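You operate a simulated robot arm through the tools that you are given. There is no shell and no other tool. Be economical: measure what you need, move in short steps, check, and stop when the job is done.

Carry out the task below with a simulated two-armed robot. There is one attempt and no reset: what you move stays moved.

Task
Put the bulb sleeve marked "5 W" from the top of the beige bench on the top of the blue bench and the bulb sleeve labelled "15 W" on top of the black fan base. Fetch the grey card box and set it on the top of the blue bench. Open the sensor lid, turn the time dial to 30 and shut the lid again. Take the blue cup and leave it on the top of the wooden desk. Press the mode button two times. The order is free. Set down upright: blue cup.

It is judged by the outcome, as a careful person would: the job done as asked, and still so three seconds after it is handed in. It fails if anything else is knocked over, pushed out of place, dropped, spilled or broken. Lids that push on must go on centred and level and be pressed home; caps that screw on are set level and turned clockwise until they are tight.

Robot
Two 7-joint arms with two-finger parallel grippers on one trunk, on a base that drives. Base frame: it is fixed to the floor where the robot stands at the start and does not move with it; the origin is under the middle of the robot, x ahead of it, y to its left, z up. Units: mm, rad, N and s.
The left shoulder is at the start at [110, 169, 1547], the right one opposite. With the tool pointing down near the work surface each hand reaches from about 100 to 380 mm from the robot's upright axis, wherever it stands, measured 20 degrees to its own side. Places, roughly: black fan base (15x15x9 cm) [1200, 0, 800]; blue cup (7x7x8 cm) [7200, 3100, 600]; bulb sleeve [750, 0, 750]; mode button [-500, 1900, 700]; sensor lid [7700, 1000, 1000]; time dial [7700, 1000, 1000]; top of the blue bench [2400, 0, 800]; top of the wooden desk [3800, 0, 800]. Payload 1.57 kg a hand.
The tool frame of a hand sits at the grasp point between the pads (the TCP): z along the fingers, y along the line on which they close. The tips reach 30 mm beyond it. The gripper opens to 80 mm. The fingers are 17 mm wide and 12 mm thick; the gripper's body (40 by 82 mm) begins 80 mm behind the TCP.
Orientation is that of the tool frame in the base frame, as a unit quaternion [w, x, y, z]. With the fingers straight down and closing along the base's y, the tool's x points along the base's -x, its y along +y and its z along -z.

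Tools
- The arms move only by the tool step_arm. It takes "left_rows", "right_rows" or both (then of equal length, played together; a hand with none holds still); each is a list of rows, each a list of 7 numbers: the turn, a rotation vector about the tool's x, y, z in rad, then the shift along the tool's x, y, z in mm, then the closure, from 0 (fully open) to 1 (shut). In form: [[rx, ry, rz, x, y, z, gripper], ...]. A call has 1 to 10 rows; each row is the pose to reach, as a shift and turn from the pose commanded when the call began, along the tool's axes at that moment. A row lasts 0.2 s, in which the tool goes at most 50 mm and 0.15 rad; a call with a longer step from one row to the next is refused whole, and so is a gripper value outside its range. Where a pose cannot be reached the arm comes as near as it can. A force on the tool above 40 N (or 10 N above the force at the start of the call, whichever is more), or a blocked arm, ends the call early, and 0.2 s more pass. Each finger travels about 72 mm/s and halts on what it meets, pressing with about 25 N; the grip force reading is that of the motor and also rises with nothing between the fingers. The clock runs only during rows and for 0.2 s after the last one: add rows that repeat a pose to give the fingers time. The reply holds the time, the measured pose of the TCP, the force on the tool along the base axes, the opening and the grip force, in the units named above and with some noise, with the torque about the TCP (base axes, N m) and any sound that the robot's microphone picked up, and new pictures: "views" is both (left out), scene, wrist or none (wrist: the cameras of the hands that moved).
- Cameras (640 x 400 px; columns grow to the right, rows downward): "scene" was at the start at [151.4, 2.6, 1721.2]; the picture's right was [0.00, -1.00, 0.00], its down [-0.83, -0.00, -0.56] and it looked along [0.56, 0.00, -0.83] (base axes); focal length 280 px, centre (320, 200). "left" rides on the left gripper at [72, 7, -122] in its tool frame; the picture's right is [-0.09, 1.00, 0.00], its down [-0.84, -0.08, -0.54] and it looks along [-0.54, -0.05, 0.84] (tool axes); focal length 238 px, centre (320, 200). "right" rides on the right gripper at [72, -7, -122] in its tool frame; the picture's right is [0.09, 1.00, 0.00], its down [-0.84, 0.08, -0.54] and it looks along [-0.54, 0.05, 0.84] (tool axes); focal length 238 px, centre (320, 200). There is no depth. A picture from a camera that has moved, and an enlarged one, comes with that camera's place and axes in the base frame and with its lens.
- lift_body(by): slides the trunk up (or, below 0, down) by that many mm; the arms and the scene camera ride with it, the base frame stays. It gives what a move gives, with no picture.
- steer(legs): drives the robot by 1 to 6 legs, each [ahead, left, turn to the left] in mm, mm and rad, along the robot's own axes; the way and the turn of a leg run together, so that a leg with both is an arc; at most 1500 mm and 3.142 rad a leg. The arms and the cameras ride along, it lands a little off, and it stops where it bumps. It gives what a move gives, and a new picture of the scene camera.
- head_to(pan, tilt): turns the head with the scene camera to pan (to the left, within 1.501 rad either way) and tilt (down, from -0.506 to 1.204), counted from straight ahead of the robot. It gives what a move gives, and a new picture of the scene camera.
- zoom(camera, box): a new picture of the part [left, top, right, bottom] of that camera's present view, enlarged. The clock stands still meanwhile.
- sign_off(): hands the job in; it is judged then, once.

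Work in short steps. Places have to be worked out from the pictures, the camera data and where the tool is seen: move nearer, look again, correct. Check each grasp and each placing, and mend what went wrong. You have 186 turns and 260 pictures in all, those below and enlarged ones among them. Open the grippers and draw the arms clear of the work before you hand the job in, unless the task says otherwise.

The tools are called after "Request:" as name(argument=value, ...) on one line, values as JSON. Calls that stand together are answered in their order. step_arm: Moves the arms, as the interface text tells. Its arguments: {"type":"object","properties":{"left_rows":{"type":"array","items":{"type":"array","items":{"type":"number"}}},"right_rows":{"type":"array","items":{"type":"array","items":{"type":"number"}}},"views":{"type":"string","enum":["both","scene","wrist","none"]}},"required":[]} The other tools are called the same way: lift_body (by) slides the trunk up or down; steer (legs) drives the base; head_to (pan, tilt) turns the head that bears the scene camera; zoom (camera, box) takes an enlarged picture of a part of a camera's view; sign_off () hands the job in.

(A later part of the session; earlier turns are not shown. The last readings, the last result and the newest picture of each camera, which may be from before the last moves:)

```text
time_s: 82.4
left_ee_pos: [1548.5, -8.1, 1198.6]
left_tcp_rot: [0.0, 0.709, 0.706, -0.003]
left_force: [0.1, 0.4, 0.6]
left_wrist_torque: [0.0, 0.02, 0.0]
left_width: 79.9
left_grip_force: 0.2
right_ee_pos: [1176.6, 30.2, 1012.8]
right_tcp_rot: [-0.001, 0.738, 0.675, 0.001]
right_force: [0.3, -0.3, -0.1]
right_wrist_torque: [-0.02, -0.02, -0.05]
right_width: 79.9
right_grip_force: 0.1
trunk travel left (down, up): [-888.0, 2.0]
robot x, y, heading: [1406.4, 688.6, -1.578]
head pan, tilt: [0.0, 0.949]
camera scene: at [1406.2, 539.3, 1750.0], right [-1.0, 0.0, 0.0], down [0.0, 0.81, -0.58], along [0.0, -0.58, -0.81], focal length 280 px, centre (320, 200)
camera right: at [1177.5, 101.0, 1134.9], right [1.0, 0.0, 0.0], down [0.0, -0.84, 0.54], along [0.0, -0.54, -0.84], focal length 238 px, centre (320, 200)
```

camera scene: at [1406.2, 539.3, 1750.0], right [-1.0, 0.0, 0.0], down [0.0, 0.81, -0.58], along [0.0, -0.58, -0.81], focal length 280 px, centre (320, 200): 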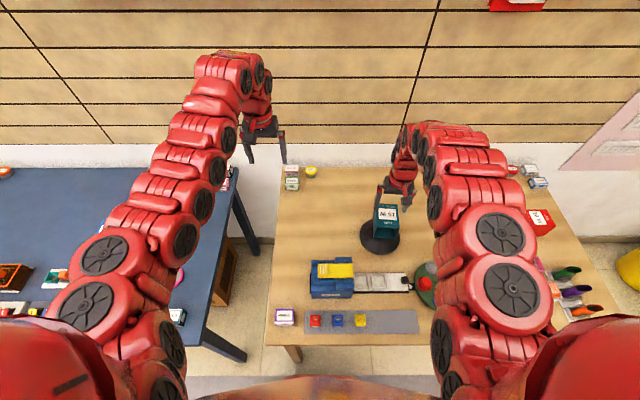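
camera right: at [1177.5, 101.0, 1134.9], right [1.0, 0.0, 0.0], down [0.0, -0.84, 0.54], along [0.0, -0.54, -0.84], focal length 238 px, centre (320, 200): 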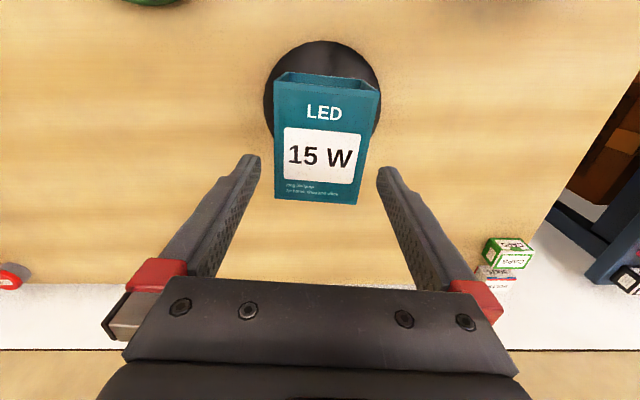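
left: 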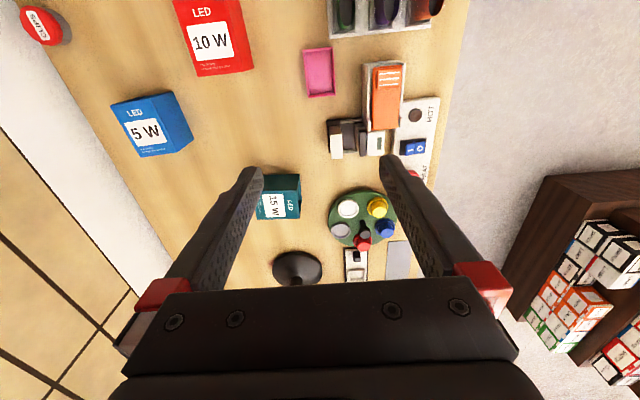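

Both sleeves are placed. Now back off and turn toward −x to inspect the mode-button area.

Request:
steer(legs=[[-250, 0, 0], [0, 0, -1.57], [700, 0, 0]])

Request:
head_to(pan=-0.35, tilt=0.5)

```text
time_s: 91.4
left_ee_pos: [22.0, 776.1, 1199.5]
left_tcp_rot: [-0.001, 1.0, 0.008, 0.0]
left_force: [0.2, -0.3, -1.3]
left_wrist_torque: [-0.01, -0.01, 0.01]
left_width: 80.0
left_grip_force: 0.1
right_ee_pos: [50.2, 1149.2, 1013.3]
right_tcp_rot: [0.001, 0.999, -0.034, 0.001]
right_force: [0.3, -0.1, 0.0]
right_wrist_torque: [-0.01, -0.01, 0.01]
right_width: 80.1
right_grip_force: 0.1
trunk travel left (down, up): [-888.0, 2.0]
robot x, y, heading: [711.7, 936.7, -3.128]
head pan, tilt: [0.0, 0.949]
camera scene: at [562.4, 933.6, 1750.1], right [-0.02, 1.0, 0.0], down [0.81, 0.01, -0.58], along [-0.58, -0.01, -0.81], focal length 280 px, centre (320, 200)
```

scene: 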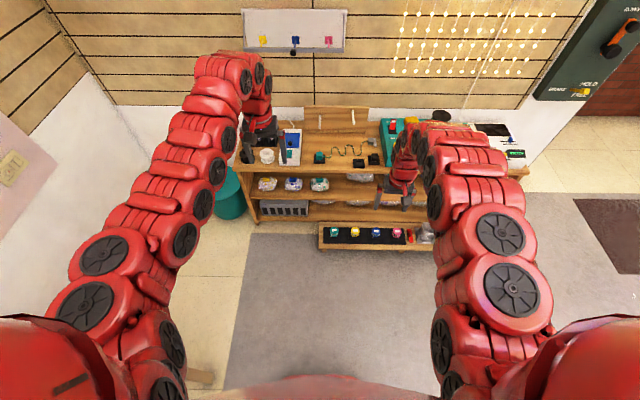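

```text
time_s: 92.3
left_ee_pos: [20.7, 777.3, 1199.0]
left_tcp_rot: [-0.001, 1.0, 0.009, 0.0]
left_force: [-1.1, 0.3, -0.3]
left_wrist_torque: [-0.02, 0.02, -0.01]
left_width: 80.1
left_grip_force: 0.1
right_ee_pos: [48.3, 1149.5, 1013.0]
right_tcp_rot: [0.0, 0.999, -0.034, 0.0]
right_force: [0.7, -0.2, -0.1]
right_wrist_torque: [-0.01, -0.05, 0.01]
right_width: 80.2
right_grip_force: 0.0
trunk travel left (down, up): [-888.0, 2.0]
robot x, y, heading: [714.6, 934.3, -3.12]
head pan, tilt: [-0.351, 0.499]
camera scene: at [548.1, 964.5, 1787.4], right [0.33, 0.95, 0.0], down [0.45, -0.16, -0.88], along [-0.83, 0.29, -0.48], focal length 280 px, centre (320, 200)
```

scene: 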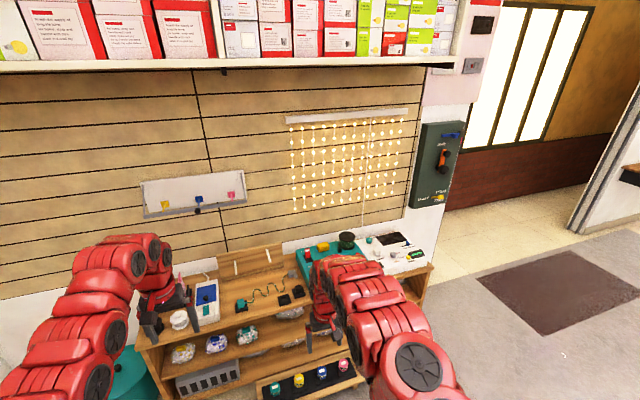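

Request:
zoom(camera="scene", box=[280, 210, 460, 310])

Request:
zoom(camera="scene", box=[130, 240, 320, 400])

```text
3.56 times, centred on (370, 260) of scene
camera zoom: at [548.1, 964.5, 1787.4], right [0.33, 0.95, 0.0], down [0.45, -0.16, -0.88], along [-0.83, 0.29, -0.48], focal length 997 px, centre (142, -13)
```

zoom: 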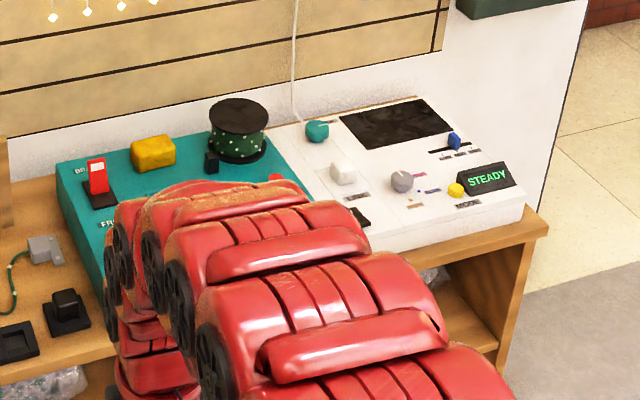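

```text
2.50 times, centred on (225, 320) of scene
camera zoom: at [548.1, 964.5, 1787.4], right [0.33, 0.95, 0.0], down [0.45, -0.16, -0.88], along [-0.83, 0.29, -0.48], focal length 701 px, centre (558, -100)
```

zoom: 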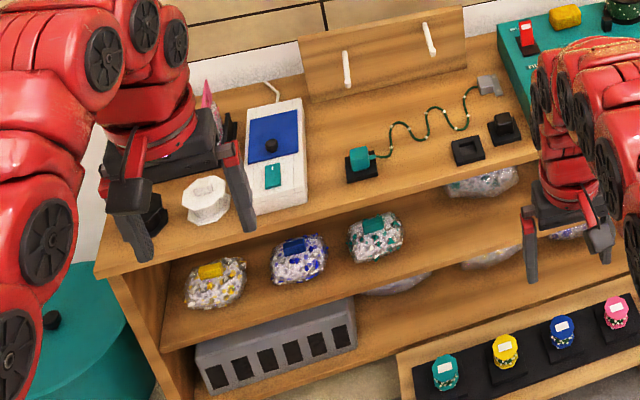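

The white panel has a yellow button captioned MODE beside the "STEADY" display, around (-478,1865). Drive so the right hand comes near it.

Request:
steer(legs=[[0, -716, -0.018], [480, 0, 0]])

Request:
head_to(pan=0, tilt=0.8)

Request:
step_arm(right_rows=[[0, 0, 0, 0, 0, 0, 0.3], [0, 0, 0, 0, 0, 0, 0.6], [0, 0, 0, 0, 0, 0, 1], [0, 0, 0, 0, 0, 0, 1]], views="wrist")

```text
time_s: 98.7
left_ee_pos: [-472.2, 1510.6, 1199.0]
left_tcp_rot: [-0.001, 1.0, -0.001, -0.001]
left_force: [-0.5, -0.4, 0.2]
left_wrist_torque: [-0.02, -0.02, 0.04]
left_width: 79.9
left_grip_force: 0.2
right_ee_pos: [-435.7, 1882.6, 1014.3]
right_tcp_rot: [-0.001, 0.999, -0.043, 0.002]
right_force: [0.1, -0.4, 0.8]
right_wrist_torque: [0.01, 0.03, -0.01]
right_width: 79.9
right_grip_force: 0.1
trunk travel left (down, up): [-888.0, 2.0]
robot x, y, heading: [224.4, 1652.2, 3.135]
head pan, tilt: [-0.351, 0.499]
camera scene: at [59.7, 1687.4, 1787.6], right [0.35, 0.94, 0.0], down [0.45, -0.17, -0.88], along [-0.82, 0.3, -0.48], focal length 280 px, centre (320, 200)
```

scene: 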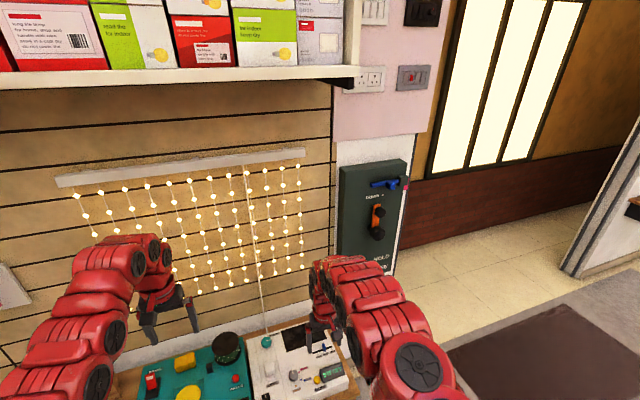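

```text
time_s: 99.5
left_ee_pos: [-474.2, 1510.7, 1199.7]
left_tcp_rot: [-0.001, 1.0, -0.001, -0.001]
left_force: [-0.9, 1.5, 0.1]
left_wrist_torque: [-0.01, -0.05, -0.03]
left_width: 79.8
left_grip_force: 0.0
right_ee_pos: [-436.3, 1882.0, 1012.9]
right_tcp_rot: [0.0, 0.999, -0.043, 0.001]
right_force: [-0.4, 0.2, 0.1]
right_wrist_torque: [0.03, 0.02, -0.02]
right_width: 80.0
right_grip_force: 0.1
trunk travel left (down, up): [-888.0, 2.0]
robot x, y, heading: [222.5, 1655.0, 3.136]
head pan, tilt: [0.0, 0.799]
camera scene: at [62.4, 1656.3, 1761.5], right [0.0, 1.0, 0.0], down [0.72, 0.0, -0.7], along [-0.7, 0.0, -0.72], focal length 280 px, centre (320, 200)
```

scene: 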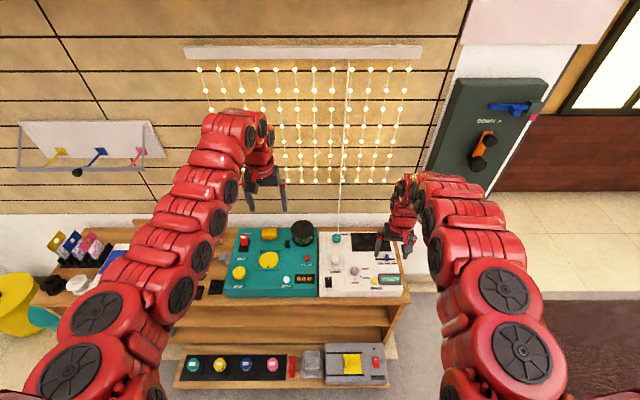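

```text
time_s: 100.5
left_ee_pos: [-472.8, 1510.4, 1199.0]
left_tcp_rot: [-0.001, 1.0, -0.001, -0.001]
left_force: [0.0, 0.2, -0.3]
left_wrist_torque: [-0.07, 0.0, -0.02]
left_width: 80.1
left_grip_force: 0.1
right_ee_pos: [-436.6, 1882.2, 1014.0]
right_tcp_rot: [0.0, 0.999, -0.043, 0.0]
right_force: [1.0, 0.5, 0.1]
right_wrist_torque: [0.02, -0.01, 0.04]
right_width: 0.1
right_grip_force: 21.5
trunk travel left (down, up): [-888.0, 2.0]
robot x, y, heading: [227.3, 1653.1, 3.142]
head pan, tilt: [0.0, 0.799]
camera right: at [-363.8, 1882.3, 1135.1], right [0.01, -1.0, 0.0], down [-0.84, 0.0, 0.54], along [-0.54, 0.0, -0.84], focal length 238 px, centre (320, 200)
```

right: 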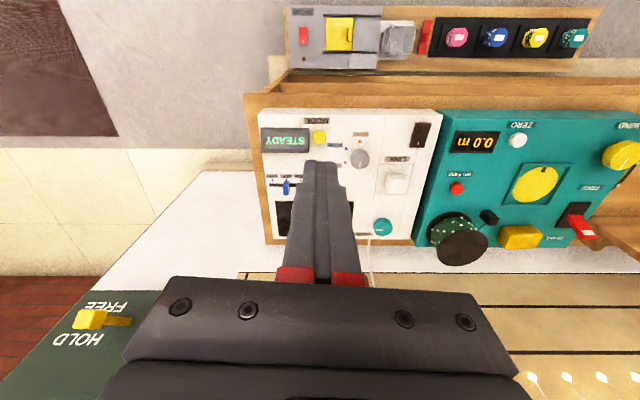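

Request:
zoom(camera="right", box=[250, 95, 450, 245])

Request:
zoom(camera="scene", box=[210, 220, 420, 310])

```text
2.67 times, centred on (350, 170) of right
camera zoom: at [-363.8, 1882.3, 1135.1], right [0.01, -1.0, 0.0], down [-0.84, 0.0, 0.54], along [-0.54, 0.0, -0.84], focal length 636 px, centre (240, 280)
```

zoom: 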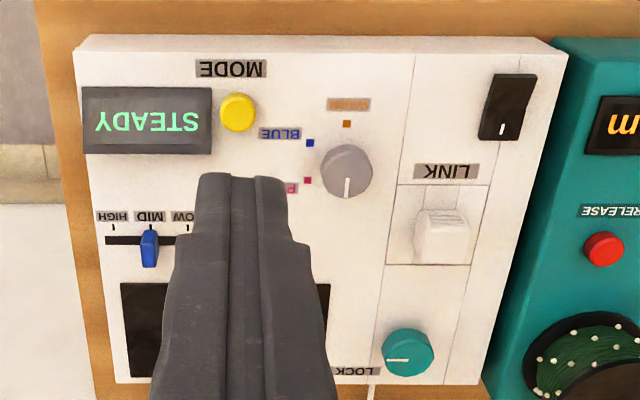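

```text
3.05 times, centred on (315, 265) of scene
camera zoom: at [62.9, 1656.1, 1761.5], right [0.0, 1.0, 0.0], down [0.72, 0.0, -0.7], along [-0.7, 0.0, -0.72], focal length 855 px, centre (335, 2)
```

zoom: 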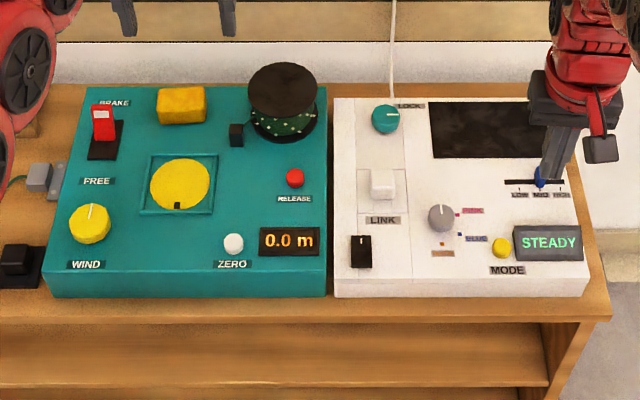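

Triangulated mode button ≈ (-502,1881,708). Drive forward 62, lower the trunk 230, then check alignment.

Request:
steer(legs=[[62, 6, 0]])

Request:
lift_body(by=-210)

Request:
zoom(camera="right", box=[250, 95, 450, 245])

```text
time_s: 101.5
left_ee_pos: [-529.5, 1505.9, 1202.2]
left_tcp_rot: [0.0, 1.0, -0.002, -0.003]
left_force: [0.0, 0.3, 0.0]
left_wrist_torque: [0.01, 0.07, 0.01]
left_width: 80.0
left_grip_force: 0.0
right_ee_pos: [-494.0, 1876.4, 1016.8]
right_tcp_rot: [0.001, 0.999, -0.043, -0.002]
right_force: [0.1, 0.0, -0.1]
right_wrist_torque: [-0.02, 0.0, 0.02]
right_width: 0.0
right_grip_force: 21.1
trunk travel left (down, up): [-888.0, 2.0]
robot x, y, heading: [165.4, 1649.2, 3.136]
head pan, tilt: [0.0, 0.799]
camera scene: at [9.2, 1650.9, 1762.4], right [0.0, 1.0, 0.0], down [0.71, 0.0, -0.7], along [-0.7, 0.0, -0.71], focal length 280 px, centre (320, 200)
```

scene: 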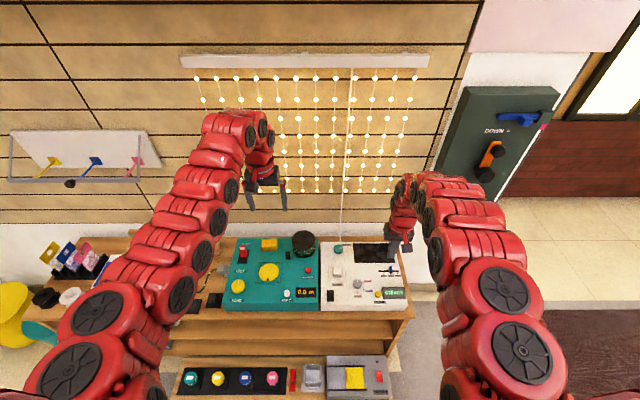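

```text
time_s: 103.8
left_ee_pos: [-534.7, 1505.4, 989.2]
left_tcp_rot: [0.0, 1.0, -0.001, -0.002]
left_force: [0.2, 0.3, 0.1]
left_wrist_torque: [0.02, 0.0, 0.0]
left_width: 79.9
left_grip_force: 0.0
right_ee_pos: [-498.9, 1877.3, 804.1]
right_tcp_rot: [-0.001, 0.999, -0.043, 0.0]
right_force: [-0.7, 0.7, -0.1]
right_wrist_torque: [0.02, -0.02, -0.03]
right_width: 0.0
right_grip_force: 21.2
trunk travel left (down, up): [-678.0, 212.0]
robot x, y, heading: [161.5, 1644.6, 3.136]
head pan, tilt: [0.0, 0.799]
```

```text
2.67 times, centred on (350, 170) of right
camera zoom: at [-425.2, 1876.6, 925.1], right [0.01, -1.0, 0.0], down [-0.84, 0.0, 0.54], along [-0.54, 0.0, -0.84], focal length 636 px, centre (240, 280)
```

zoom: 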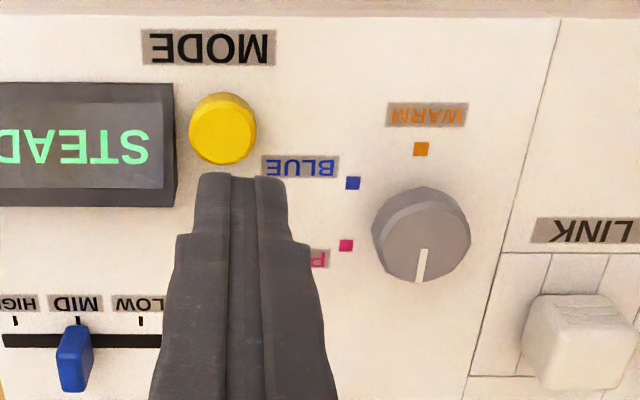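

The tip is aligned above the button. Creep down with the arm watching force.

Request:
step_arm(right_rows=[[0, 0, 0, 0, -2, 8, 1], [0, 0, 0, 0, -2, 16, 1], [0, 0, 0, 0, -2, 24, 1], [0, 0, 0, 0, -2, 32, 1], [0, 0, 0, 0, -2, 38, 1]], views="wrist")

```text
time_s: 105.0
left_ee_pos: [-535.3, 1505.4, 989.7]
left_tcp_rot: [-0.001, 1.0, -0.002, -0.001]
left_force: [0.6, -0.6, -1.1]
left_wrist_torque: [-0.02, 0.0, -0.02]
left_width: 79.9
left_grip_force: 0.1
right_ee_pos: [-497.5, 1878.4, 764.1]
right_tcp_rot: [0.0, 0.999, -0.043, 0.001]
right_force: [0.0, 1.0, 0.2]
right_wrist_torque: [0.0, 0.02, -0.01]
right_width: 0.3
right_grip_force: 21.7
trunk travel left (down, up): [-678.0, 212.0]
robot x, y, heading: [162.7, 1646.5, 3.139]
head pan, tilt: [0.0, 0.799]
camera right: at [-425.0, 1878.6, 886.4], right [0.01, -1.0, 0.0], down [-0.84, 0.0, 0.54], along [-0.54, 0.0, -0.84], focal length 238 px, centre (320, 200)
```

right: 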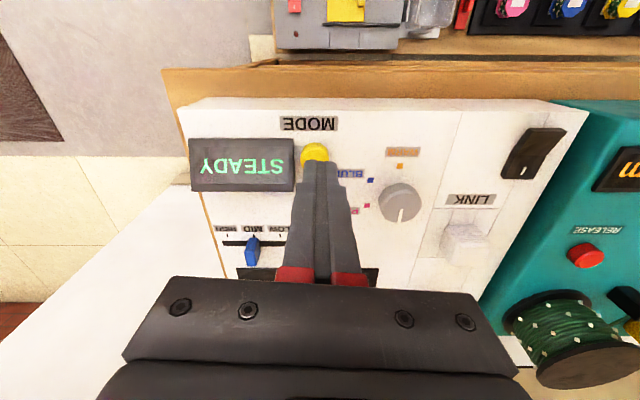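

Take a scene zoom to see tip height relative to the button.

Request:
zoom(camera="scene", box=[310, 230, 450, 330])

Request:
zoom(camera="right", box=[270, 110, 370, 190])

```text
4.00 times, centred on (380, 280) of scene
camera zoom: at [1.4, 1650.4, 1551.5], right [0.0, 1.0, 0.0], down [0.72, 0.0, -0.7], along [-0.7, 0.0, -0.72], focal length 1122 px, centre (80, -120)
```

zoom: 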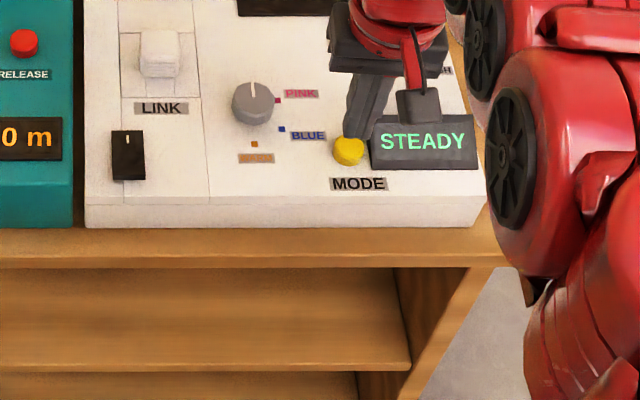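

```text
5.00 times, centred on (320, 150) of right
camera zoom: at [-425.0, 1878.6, 886.4], right [0.01, -1.0, 0.0], down [-0.84, 0.0, 0.54], along [-0.54, 0.0, -0.84], focal length 1192 px, centre (320, 450)
```

zoom: 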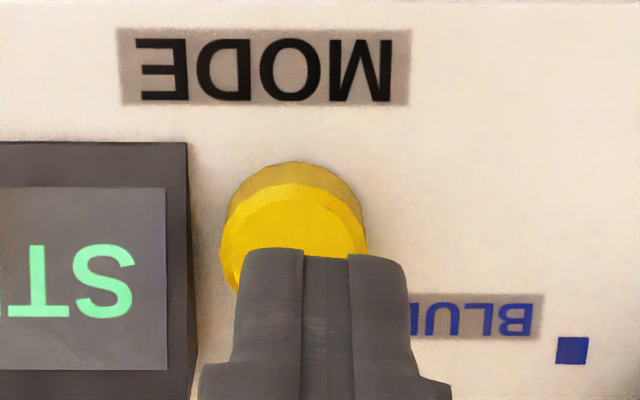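

Refined: button ≈ (-510,1883.5,~690). Shift forward 11 and press down gently.

Request:
step_arm(right_rows=[[0, 0, 0, -11.2, -1.5, 0, 1], [0, 0, 0, -11.2, -1.5, 10, 1], [0, 0, 0, -11.2, -1.5, 20, 1], [0, 0, 0, -11.2, -1.5, 27, 1], [0, 0, 0, -11.2, -1.5, 32, 1]], views="wrist")

```text
time_s: 106.2
left_ee_pos: [-534.8, 1505.9, 987.3]
left_tcp_rot: [-0.001, 1.0, -0.002, -0.001]
left_force: [0.7, -0.9, -1.1]
left_wrist_torque: [0.02, -0.01, -0.02]
left_width: 80.2
left_grip_force: 0.0
right_ee_pos: [-506.9, 1880.5, 732.9]
right_tcp_rot: [0.0, 0.999, -0.043, 0.001]
right_force: [-0.2, 0.0, 0.1]
right_wrist_torque: [0.02, 0.03, -0.01]
right_width: 0.1
right_grip_force: 21.7
trunk travel left (down, up): [-678.0, 212.0]
robot x, y, heading: [163.0, 1646.7, 3.142]
head pan, tilt: [0.0, 0.799]
camera right: at [-434.5, 1880.3, 855.3], right [0.01, -1.0, 0.0], down [-0.84, 0.0, 0.54], along [-0.54, 0.0, -0.84], focal length 238 px, centre (320, 200)
```

right: 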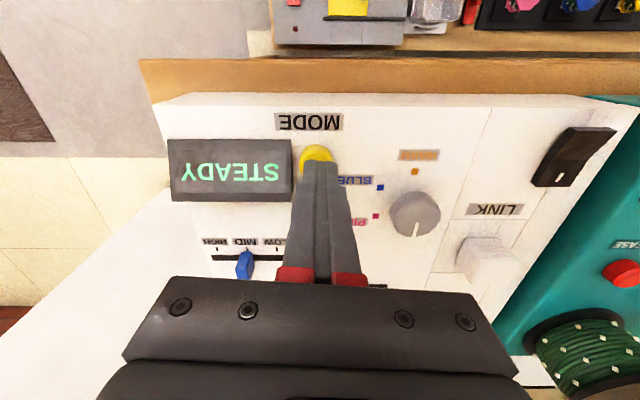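

Still above. Continue in small steps.

Request:
step_arm(right_rows=[[0, 0, 0, 0, 0, 3, 1], [0, 0, 0, 0, 0, 6, 1], [0, 0, 0, 0, 0, 9, 1], [0, 0, 0, 0, 0, 12, 1]], views="wrist")

```text
time_s: 107.2
left_ee_pos: [-534.1, 1505.8, 988.0]
left_tcp_rot: [-0.001, 1.0, -0.002, -0.001]
left_force: [0.7, -0.4, -0.6]
left_wrist_torque: [0.0, 0.06, 0.01]
left_width: 79.9
left_grip_force: 0.1
right_ee_pos: [-508.6, 1879.8, 732.3]
right_tcp_rot: [0.0, 0.999, -0.044, 0.001]
right_force: [-0.1, -0.5, 0.0]
right_wrist_torque: [-0.01, 0.0, -0.01]
right_width: 0.0
right_grip_force: 21.3
right hand out of reach, approached as far as the arm can: row 2, 3, 4
trunk travel left (down, up): [-678.0, 212.0]
robot x, y, heading: [162.2, 1645.4, 3.14]
head pan, tilt: [0.0, 0.799]
camera right: at [-434.6, 1880.3, 855.2], right [0.01, -1.0, 0.0], down [-0.84, 0.0, 0.54], along [-0.54, 0.0, -0.84], focal length 238 px, centre (320, 200)
```

right: 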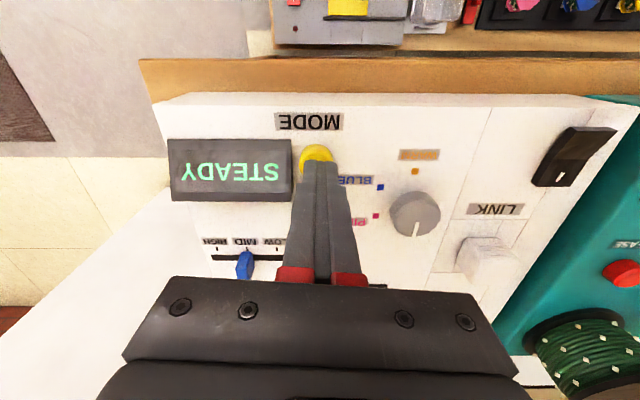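

Arm reach limit; raise the hand 30 and lower the trunk 32 to regain stroke.

Request:
step_arm(right_rows=[[0, 0, 0, 0, 0, -15, 1], [0, 0, 0, 0, 0, -30, 1]], views="none")

Request:
lift_body(by=-32)

Request:
step_arm(right_rows=[[0, 0, 0, -2, 0, 3, 1], [0, 0, 0, -2, 0, 6, 1], [0, 0, 0, -2, 0, 9, 1], [0, 0, 0, -2, 0, 12, 1], [0, 0, 0, -2, 0, 15, 1]], views="wrist")

```text
time_s: 107.8
left_ee_pos: [-534.4, 1504.4, 988.8]
left_tcp_rot: [-0.001, 1.0, -0.001, -0.002]
left_force: [-0.2, 0.4, 0.2]
left_wrist_torque: [-0.03, -0.01, -0.01]
left_width: 80.2
left_grip_force: 0.0
right_ee_pos: [-508.6, 1879.8, 764.6]
right_tcp_rot: [-0.001, 0.999, -0.042, 0.001]
right_force: [-1.1, -0.1, 0.1]
right_wrist_torque: [-0.01, -0.03, -0.01]
right_width: 0.0
right_grip_force: 20.8
trunk travel left (down, up): [-678.0, 212.0]
robot x, y, heading: [164.0, 1649.0, 3.135]
head pan, tilt: [0.0, 0.799]
```

```text
time_s: 108.5
left_ee_pos: [-534.6, 1504.3, 956.9]
left_tcp_rot: [-0.001, 1.0, -0.002, -0.001]
left_force: [-0.3, 0.6, -0.7]
left_wrist_torque: [0.01, -0.02, 0.0]
left_width: 79.9
left_grip_force: 0.0
right_ee_pos: [-507.3, 1879.8, 732.9]
right_tcp_rot: [0.0, 0.999, -0.042, 0.0]
right_force: [-0.8, -0.3, -0.6]
right_wrist_torque: [0.02, 0.04, 0.0]
right_width: 0.0
right_grip_force: 21.7
trunk travel left (down, up): [-646.0, 244.0]
robot x, y, heading: [163.0, 1650.3, 3.134]
head pan, tilt: [0.0, 0.799]
```

```text
time_s: 109.7
left_ee_pos: [-534.9, 1505.5, 956.2]
left_tcp_rot: [-0.002, 1.0, -0.001, -0.001]
left_force: [0.5, 0.3, -0.9]
left_wrist_torque: [-0.01, -0.02, 0.0]
left_width: 80.0
left_grip_force: 0.1
right_ee_pos: [-511.2, 1881.1, 718.4]
right_tcp_rot: [0.0, 0.999, -0.042, 0.001]
right_force: [-2.7, 0.8, 2.9]
right_wrist_torque: [-0.01, 0.06, 0.02]
right_width: 0.0
right_grip_force: 21.1
trunk travel left (down, up): [-646.0, 244.0]
robot x, y, heading: [162.7, 1648.4, 3.134]
head pan, tilt: [0.0, 0.799]
heard: click
camera right: at [-437.7, 1880.2, 839.9], right [0.01, -1.0, 0.0], down [-0.84, 0.0, 0.54], along [-0.54, 0.0, -0.84], focal length 238 px, centre (320, 200)
```

right: 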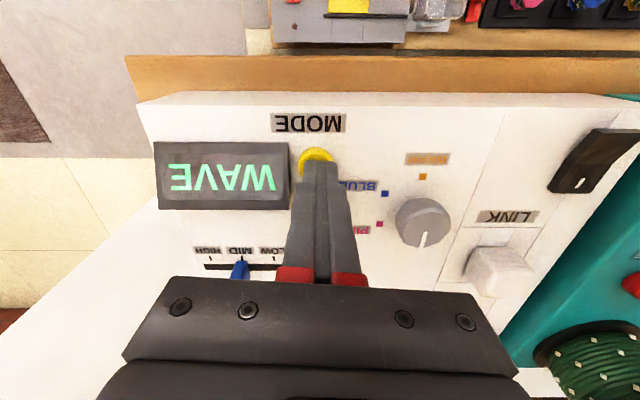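

A click, display went STEADY→WAVE. Raise, then press a second time the same depth.

Request:
step_arm(right_rows=[[0, 0, 0, 0, 0, -6, 1], [0, 0, 0, 0, 0, -12, 1], [0, 0, 0, 0, 0, -12, 1]], views="wrist")

Request:
step_arm(right_rows=[[0, 0, 0, 0, 0, 4, 1], [0, 0, 0, 0, 0, 8, 1], [0, 0, 0, 0, 0, 12, 1]], views="wrist")

```text
time_s: 110.5
left_ee_pos: [-533.8, 1506.2, 957.0]
left_tcp_rot: [-0.001, 1.0, -0.002, -0.001]
left_force: [0.4, 0.0, -1.0]
left_wrist_torque: [0.02, 0.0, -0.03]
left_width: 80.2
left_grip_force: 0.1
right_ee_pos: [-509.5, 1880.1, 730.2]
right_tcp_rot: [0.0, 0.999, -0.043, 0.001]
right_force: [0.1, 0.7, 0.1]
right_wrist_torque: [-0.02, 0.01, 0.01]
right_width: 0.1
right_grip_force: 21.5
trunk travel left (down, up): [-646.0, 244.0]
robot x, y, heading: [164.7, 1644.4, 3.132]
head pan, tilt: [0.0, 0.799]
camera right: at [-436.8, 1879.8, 851.8], right [0.01, -1.0, 0.0], down [-0.84, 0.0, 0.54], along [-0.54, 0.0, -0.84], focal length 238 px, centre (320, 200)
```

right: 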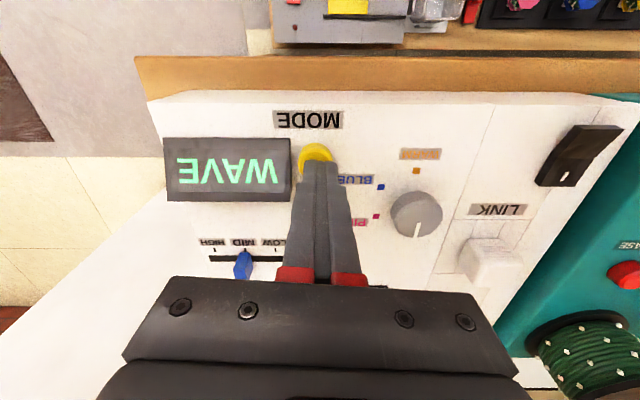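

```text
time_s: 111.3
left_ee_pos: [-534.2, 1506.2, 955.6]
left_tcp_rot: [-0.002, 1.0, -0.002, -0.002]
left_force: [0.8, 0.5, -0.4]
left_wrist_torque: [0.03, 0.0, 0.01]
left_width: 80.1
left_grip_force: 0.1
right_ee_pos: [-510.1, 1879.7, 718.3]
right_tcp_rot: [0.001, 0.999, -0.042, 0.0]
right_force: [-1.2, 0.2, 2.5]
right_wrist_torque: [-0.02, 0.04, -0.01]
right_width: 0.1
right_grip_force: 21.4
trunk travel left (down, up): [-646.0, 244.0]
robot x, y, heading: [161.1, 1648.4, 3.135]
head pan, tilt: [0.0, 0.799]
heard: click
camera right: at [-437.5, 1879.5, 840.3], right [0.01, -1.0, 0.0], down [-0.84, 0.0, 0.54], along [-0.54, 0.0, -0.84], focal length 238 px, centre (320, 200)
```

right: 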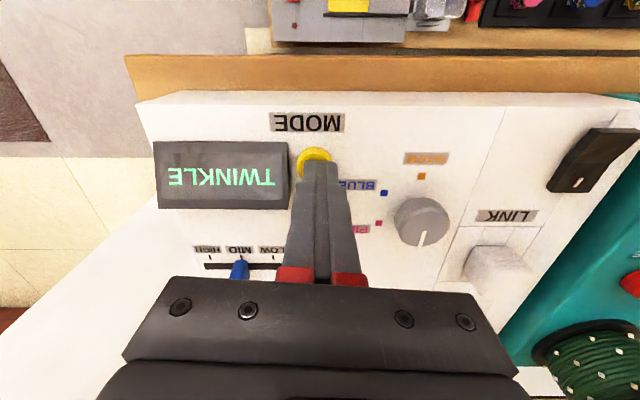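

Two presses done (TWINKLE). Raise hand and trunk, back out and turn around; I'll scan the room for other grey card boxes.

Request:
step_arm(right_rows=[[0, 0, 0, 0, 0, -20, 1], [0, 0, 0, 0, 0, -40, 1]], views="none")

Request:
lift_body(by=240)

Request:
zoom(camera="scene", box=[20, 200, 440, 400])

Request:
steer(legs=[[-250, 750, 0], [0, 0, -1.57], [0, 0, -1.57]])

```text
time_s: 111.9
left_ee_pos: [-535.2, 1504.4, 955.6]
left_tcp_rot: [-0.001, 1.0, -0.002, -0.001]
left_force: [-0.6, -0.3, 0.2]
left_wrist_torque: [-0.02, 0.0, 0.04]
left_width: 80.1
left_grip_force: 0.0
right_ee_pos: [-508.4, 1879.2, 758.4]
right_tcp_rot: [0.001, 0.999, -0.043, 0.001]
right_force: [0.1, -0.1, 0.3]
right_wrist_torque: [-0.01, 0.01, -0.01]
right_width: 0.2
right_grip_force: 20.9
trunk travel left (down, up): [-646.0, 244.0]
robot x, y, heading: [163.9, 1646.1, 3.136]
head pan, tilt: [0.0, 0.799]
```

```text
time_s: 114.4
left_ee_pos: [-534.3, 1504.6, 1196.1]
left_tcp_rot: [0.0, 1.0, -0.002, -0.001]
left_force: [0.5, -0.3, -0.8]
left_wrist_torque: [0.02, 0.01, 0.0]
left_width: 79.9
left_grip_force: 0.1
right_ee_pos: [-508.9, 1879.8, 998.1]
right_tcp_rot: [0.0, 0.999, -0.043, 0.001]
right_force: [0.8, 0.5, -0.6]
right_wrist_torque: [0.03, 0.01, 0.03]
right_width: 0.2
right_grip_force: 21.5
trunk travel left (down, up): [-886.0, 4.0]
robot x, y, heading: [163.4, 1648.7, 3.136]
head pan, tilt: [0.0, 0.799]
```

```text
1.52 times, centred on (230, 300) of scene
camera zoom: at [1.3, 1650.4, 1759.4], right [0.0, 1.0, 0.0], down [0.72, 0.0, -0.7], along [-0.7, 0.0, -0.72], focal length 427 px, centre (457, 48)
```

zoom: 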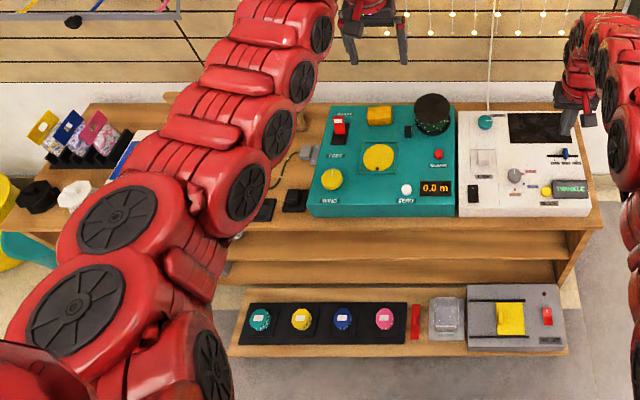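

```text
time_s: 126.3
left_ee_pos: [1102.3, 1056.0, 1195.8]
left_tcp_rot: [0.001, -0.006, 1.0, 0.0]
left_force: [0.1, -0.1, 0.3]
left_wrist_torque: [-0.01, -0.01, -0.01]
left_width: 79.9
left_grip_force: 0.1
right_ee_pos: [1082.4, 681.0, 998.1]
right_tcp_rot: [-0.001, 0.035, 0.999, -0.001]
right_force: [0.1, 0.2, 1.1]
right_wrist_torque: [0.0, 0.01, 0.02]
right_width: 0.0
right_grip_force: 21.3
trunk travel left (down, up): [-886.0, 4.0]
robot x, y, heading: [412.2, 901.9, 0.017]
head pan, tilt: [0.0, 0.799]
camera scene: at [568.8, 907.2, 1759.5], right [0.01, -1.0, 0.0], down [-0.72, -0.01, -0.7], along [0.7, 0.01, -0.72], focal length 280 px, centre (320, 200)
```

scene: 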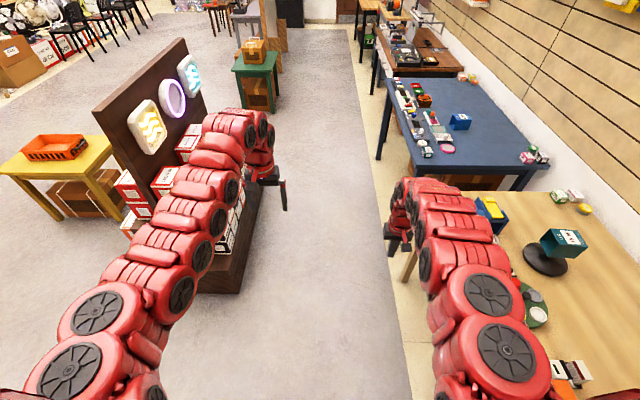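

Sleeves still in place. Drive down the aisle toward the desk.

Request:
steer(legs=[[1450, -20, -0.017], [1450, 0, 0]])

Request:
head_to(pan=-0.3, tilt=0.45)

Request:
head_to(pan=0.35, tilt=0.4)

```text
time_s: 140.2
left_ee_pos: [3998.8, 1001.9, 1196.7]
left_tcp_rot: [0.002, 0.002, 1.0, -0.001]
left_force: [0.0, 1.2, 0.7]
left_wrist_torque: [-0.01, 0.0, -0.01]
left_width: 80.1
left_grip_force: 0.0
right_ee_pos: [3974.6, 627.8, 998.7]
right_tcp_rot: [-0.001, 0.043, 0.999, 0.0]
right_force: [0.8, 0.5, -0.2]
right_wrist_torque: [0.0, -0.01, 0.04]
right_width: 0.0
right_grip_force: 21.9
trunk travel left (down, up): [-886.0, 4.0]
robot x, y, heading: [3304.5, 860.7, -0.0]
head pan, tilt: [0.0, 0.799]
camera scene: at [3462.4, 861.2, 1759.6], right [0.0, -1.0, 0.0], down [-0.72, 0.0, -0.7], along [0.7, 0.0, -0.72], focal length 280 px, centre (320, 200)
```

scene: 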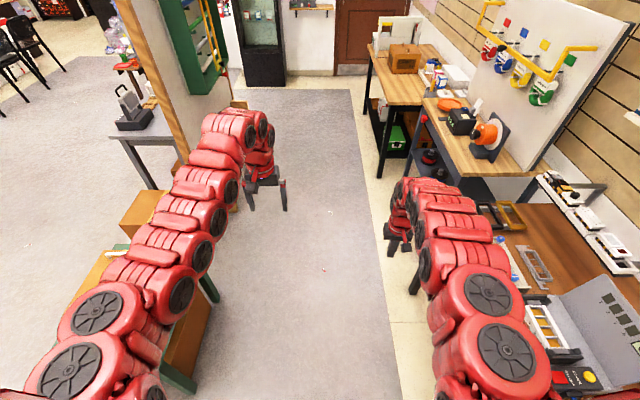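

```text
time_s: 141.1
left_ee_pos: [3999.1, 1002.3, 1196.3]
left_tcp_rot: [0.002, 0.002, 1.0, -0.001]
left_force: [0.2, -0.6, 0.2]
left_wrist_torque: [0.02, -0.02, 0.01]
left_width: 80.3
left_grip_force: 0.0
right_ee_pos: [3973.4, 627.7, 998.1]
right_tcp_rot: [-0.001, 0.043, 0.999, -0.001]
right_force: [-0.4, 0.0, -0.2]
right_wrist_torque: [-0.02, -0.01, 0.0]
right_width: 0.0
right_grip_force: 21.1
trunk travel left (down, up): [-886.0, 4.0]
robot x, y, heading: [3304.1, 858.8, -0.001]
head pan, tilt: [-0.3, 0.45]
camera scene: at [3470.1, 834.1, 1789.8], right [-0.3, -0.95, 0.0], down [-0.42, 0.13, -0.9], along [0.86, -0.27, -0.44], focal length 280 px, centre (320, 200)
```

scene: 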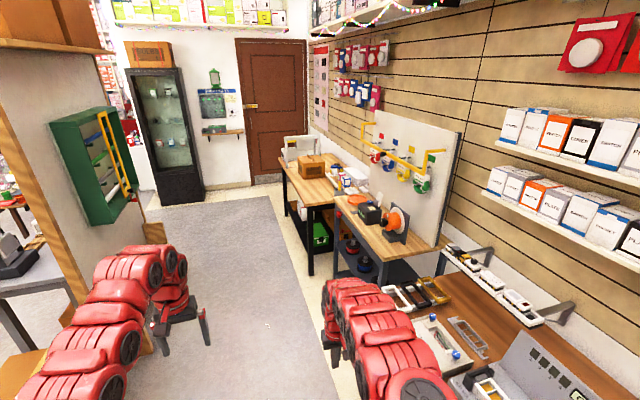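

```text
time_s: 142.1
left_ee_pos: [3999.8, 1002.2, 1196.3]
left_tcp_rot: [0.001, 0.001, 1.0, -0.001]
left_force: [-0.5, -0.6, -0.8]
left_wrist_torque: [0.01, 0.0, 0.0]
left_width: 80.0
left_grip_force: 0.1
right_ee_pos: [3974.0, 626.6, 997.7]
right_tcp_rot: [-0.001, 0.042, 0.999, 0.0]
right_force: [-0.2, -0.6, -0.8]
right_wrist_torque: [-0.01, 0.01, 0.01]
right_width: 0.1
right_grip_force: 21.2
trunk travel left (down, up): [-886.0, 4.0]
robot x, y, heading: [3301.6, 857.7, -0.005]
head pan, tilt: [0.351, 0.4]
camera scene: at [3469.3, 892.9, 1794.6], right [0.34, -0.94, 0.0], down [-0.37, -0.13, -0.92], along [0.87, 0.31, -0.39], focal length 280 px, centre (320, 200)
```

scene: 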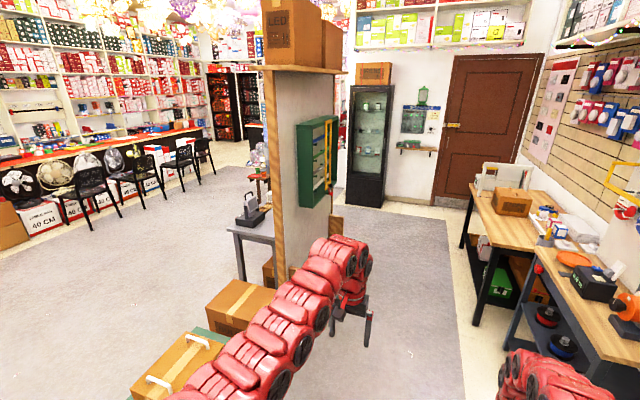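

Zoom on the far wall panel, the area around the water dispenser, and the desk.

Request:
zoom(camera="scene", box=[380, 80, 460, 160])

Request:
zoom(camera="scene", box=[220, 130, 300, 230])

Request:
zoom(camera="scene", box=[440, 150, 640, 290])

```text
5.00 times, centred on (420, 120) of scene
camera zoom: at [3469.3, 892.9, 1794.6], right [0.34, -0.94, 0.0], down [-0.37, -0.13, -0.92], along [0.87, 0.31, -0.39], focal length 1402 px, centre (-180, 600)
```

zoom: 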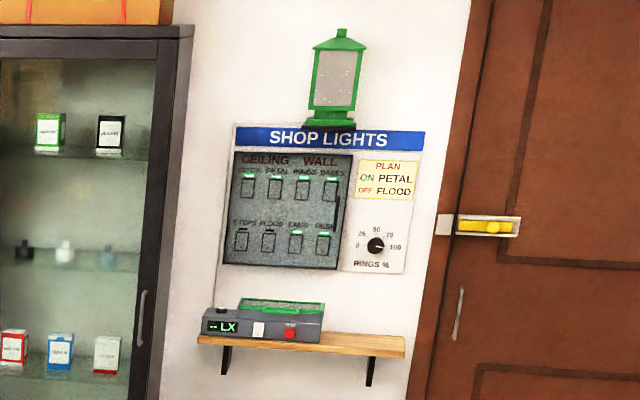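

```text
4.00 times, centred on (260, 180) of scene
camera zoom: at [3469.3, 892.9, 1794.6], right [0.34, -0.94, 0.0], down [-0.37, -0.13, -0.92], along [0.87, 0.31, -0.39], focal length 1122 px, centre (560, 280)
```

zoom: 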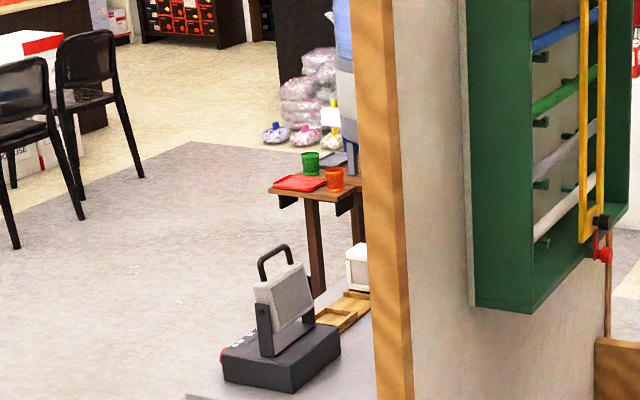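

```text
2.86 times, centred on (540, 220) of scene
camera zoom: at [3469.3, 892.9, 1794.6], right [0.34, -0.94, 0.0], down [-0.37, -0.13, -0.92], along [0.87, 0.31, -0.39], focal length 801 px, centre (-309, 143)
```

zoom: 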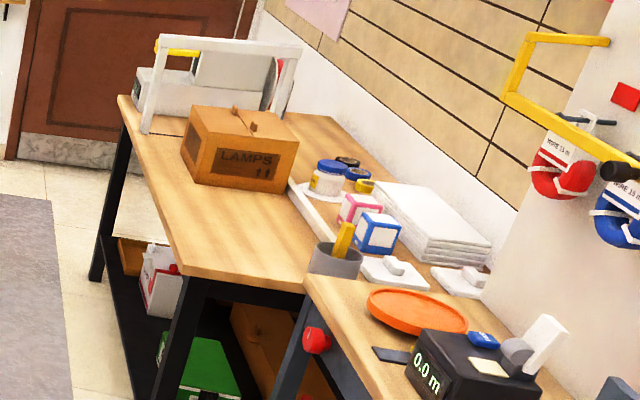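

The sensor (grey box with green lid, "-- LX" display) is on a little shelf under SHOP LIGHTS. Drive closer along the aisle (shifted a bit right from the pillar).

Request:
steer(legs=[[0, -110, 0.005], [1500, 0, 0], [1500, 0, 0]])

Request:
head_to(pan=0.2, tilt=0.5)

Request:
head_to(pan=1.2, tilt=0.45)

```text
time_s: 157.2
left_ee_pos: [6970.7, 925.1, 1196.2]
left_tcp_rot: [0.002, -0.011, 1.0, -0.001]
left_force: [0.6, 0.5, -0.5]
left_wrist_torque: [-0.01, 0.0, 0.01]
left_width: 80.2
left_grip_force: 0.1
right_ee_pos: [6954.9, 549.5, 998.4]
right_tcp_rot: [-0.002, 0.029, 1.0, 0.0]
right_force: [0.1, 0.0, 0.3]
right_wrist_torque: [0.02, -0.01, -0.02]
right_width: 0.0
right_grip_force: 21.7
trunk travel left (down, up): [-886.0, 4.0]
robot x, y, heading: [6280.1, 764.5, 0.019]
head pan, tilt: [0.351, 0.4]
camera scene: at [6442.9, 802.5, 1794.7], right [0.37, -0.93, 0.0], down [-0.36, -0.14, -0.92], along [0.86, 0.34, -0.39], focal length 280 px, centre (320, 200)
```

scene: 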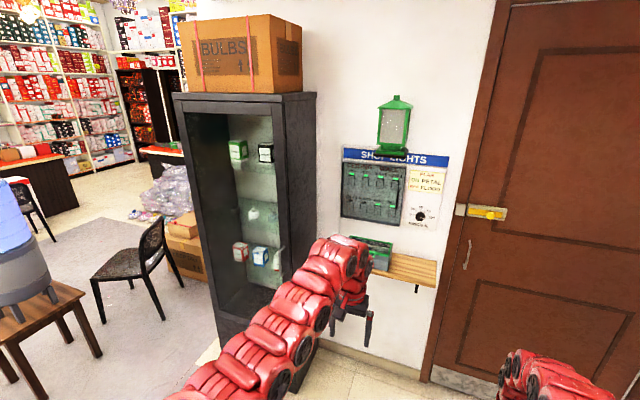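

```text
time_s: 157.9
left_ee_pos: [6969.8, 925.1, 1196.2]
left_tcp_rot: [0.001, -0.011, 1.0, -0.002]
left_force: [0.9, -0.4, 0.2]
left_wrist_torque: [0.0, 0.0, 0.01]
left_width: 79.9
left_grip_force: 0.2
right_ee_pos: [6954.9, 550.0, 997.7]
right_tcp_rot: [-0.001, 0.03, 1.0, -0.001]
right_force: [0.0, -0.1, -0.8]
right_wrist_torque: [-0.01, 0.03, 0.01]
right_width: 0.2
right_grip_force: 21.4
trunk travel left (down, up): [-886.0, 4.0]
robot x, y, heading: [6276.4, 764.8, 0.025]
head pan, tilt: [0.201, 0.499]
camera scene: at [6446.1, 788.9, 1785.5], right [0.22, -0.97, 0.0], down [-0.47, -0.11, -0.88], along [0.86, 0.2, -0.48], focal length 280 px, centre (320, 200)
```

scene: 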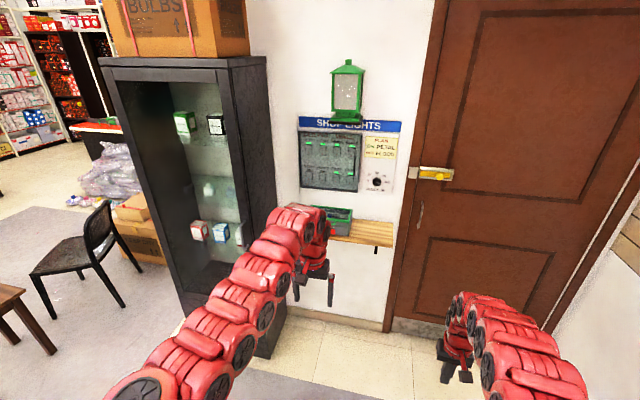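

```text
time_s: 159.2
left_ee_pos: [6971.2, 924.7, 1196.9]
left_tcp_rot: [0.001, -0.011, 1.0, -0.002]
left_force: [0.1, -0.8, -0.9]
left_wrist_torque: [0.0, 0.01, 0.03]
left_width: 80.2
left_grip_force: 0.2
right_ee_pos: [6955.2, 549.2, 996.9]
right_tcp_rot: [-0.001, 0.029, 1.0, 0.0]
right_force: [-1.2, -0.2, 0.7]
right_wrist_torque: [0.0, 0.0, 0.01]
right_width: 0.0
right_grip_force: 21.2
trunk travel left (down, up): [-886.0, 4.0]
robot x, y, heading: [6277.8, 764.9, 0.019]
head pan, tilt: [1.201, 0.45]
camera scene: at [6388.5, 855.1, 1789.9], right [0.94, -0.34, 0.0], down [-0.15, -0.41, -0.9], along [0.31, 0.85, -0.44], focal length 280 px, centre (320, 200)
```

scene: 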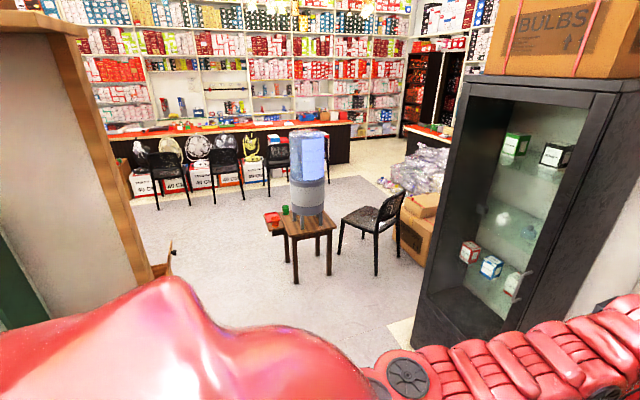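

Request:
zoom(camera="scene", box=[440, 110, 600, 330])

Request:
zoom(camera="scene", box=[250, 180, 350, 250])

Request:
zoom(camera="scene", box=[90, 60, 430, 200])

```text
1.82 times, centred on (520, 220) of scene
camera zoom: at [6388.5, 855.1, 1789.9], right [0.94, -0.34, 0.0], down [-0.15, -0.41, -0.9], along [0.31, 0.85, -0.44], focal length 510 px, centre (-44, 164)
```

zoom: 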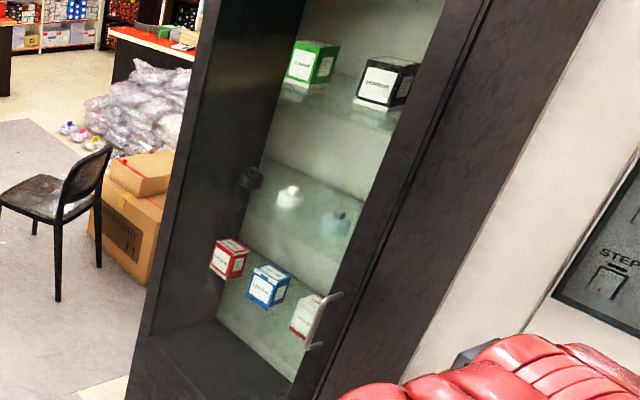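

```text
5.71 times, centred on (300, 215) of scene
camera zoom: at [6388.5, 855.1, 1789.9], right [0.94, -0.34, 0.0], down [-0.15, -0.41, -0.9], along [0.31, 0.85, -0.44], focal length 1603 px, centre (434, 114)
```

zoom: 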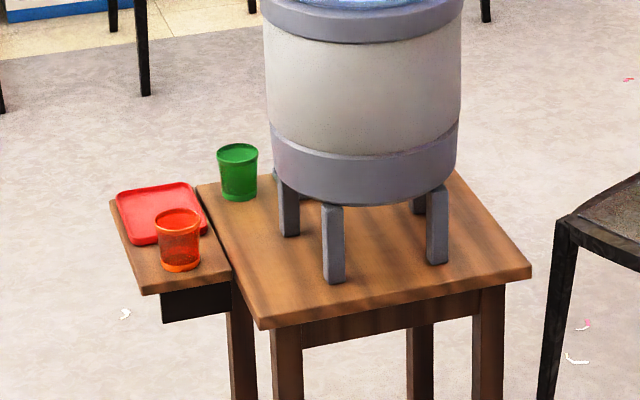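

```text
1.88 times, centred on (260, 130) of scene
camera zoom: at [6388.5, 855.1, 1789.9], right [0.94, -0.34, 0.0], down [-0.15, -0.41, -0.9], along [0.31, 0.85, -0.44], focal length 528 px, centre (433, 332)
```

zoom: 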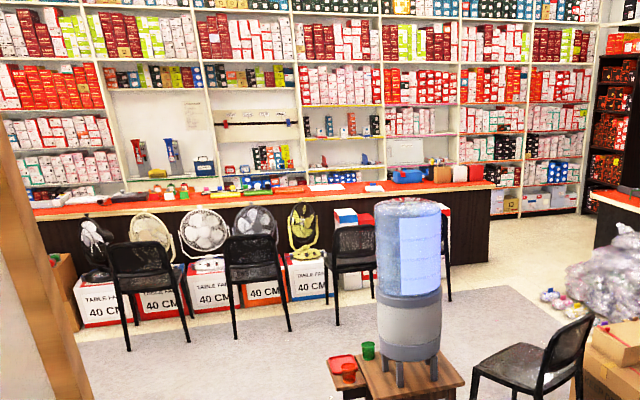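

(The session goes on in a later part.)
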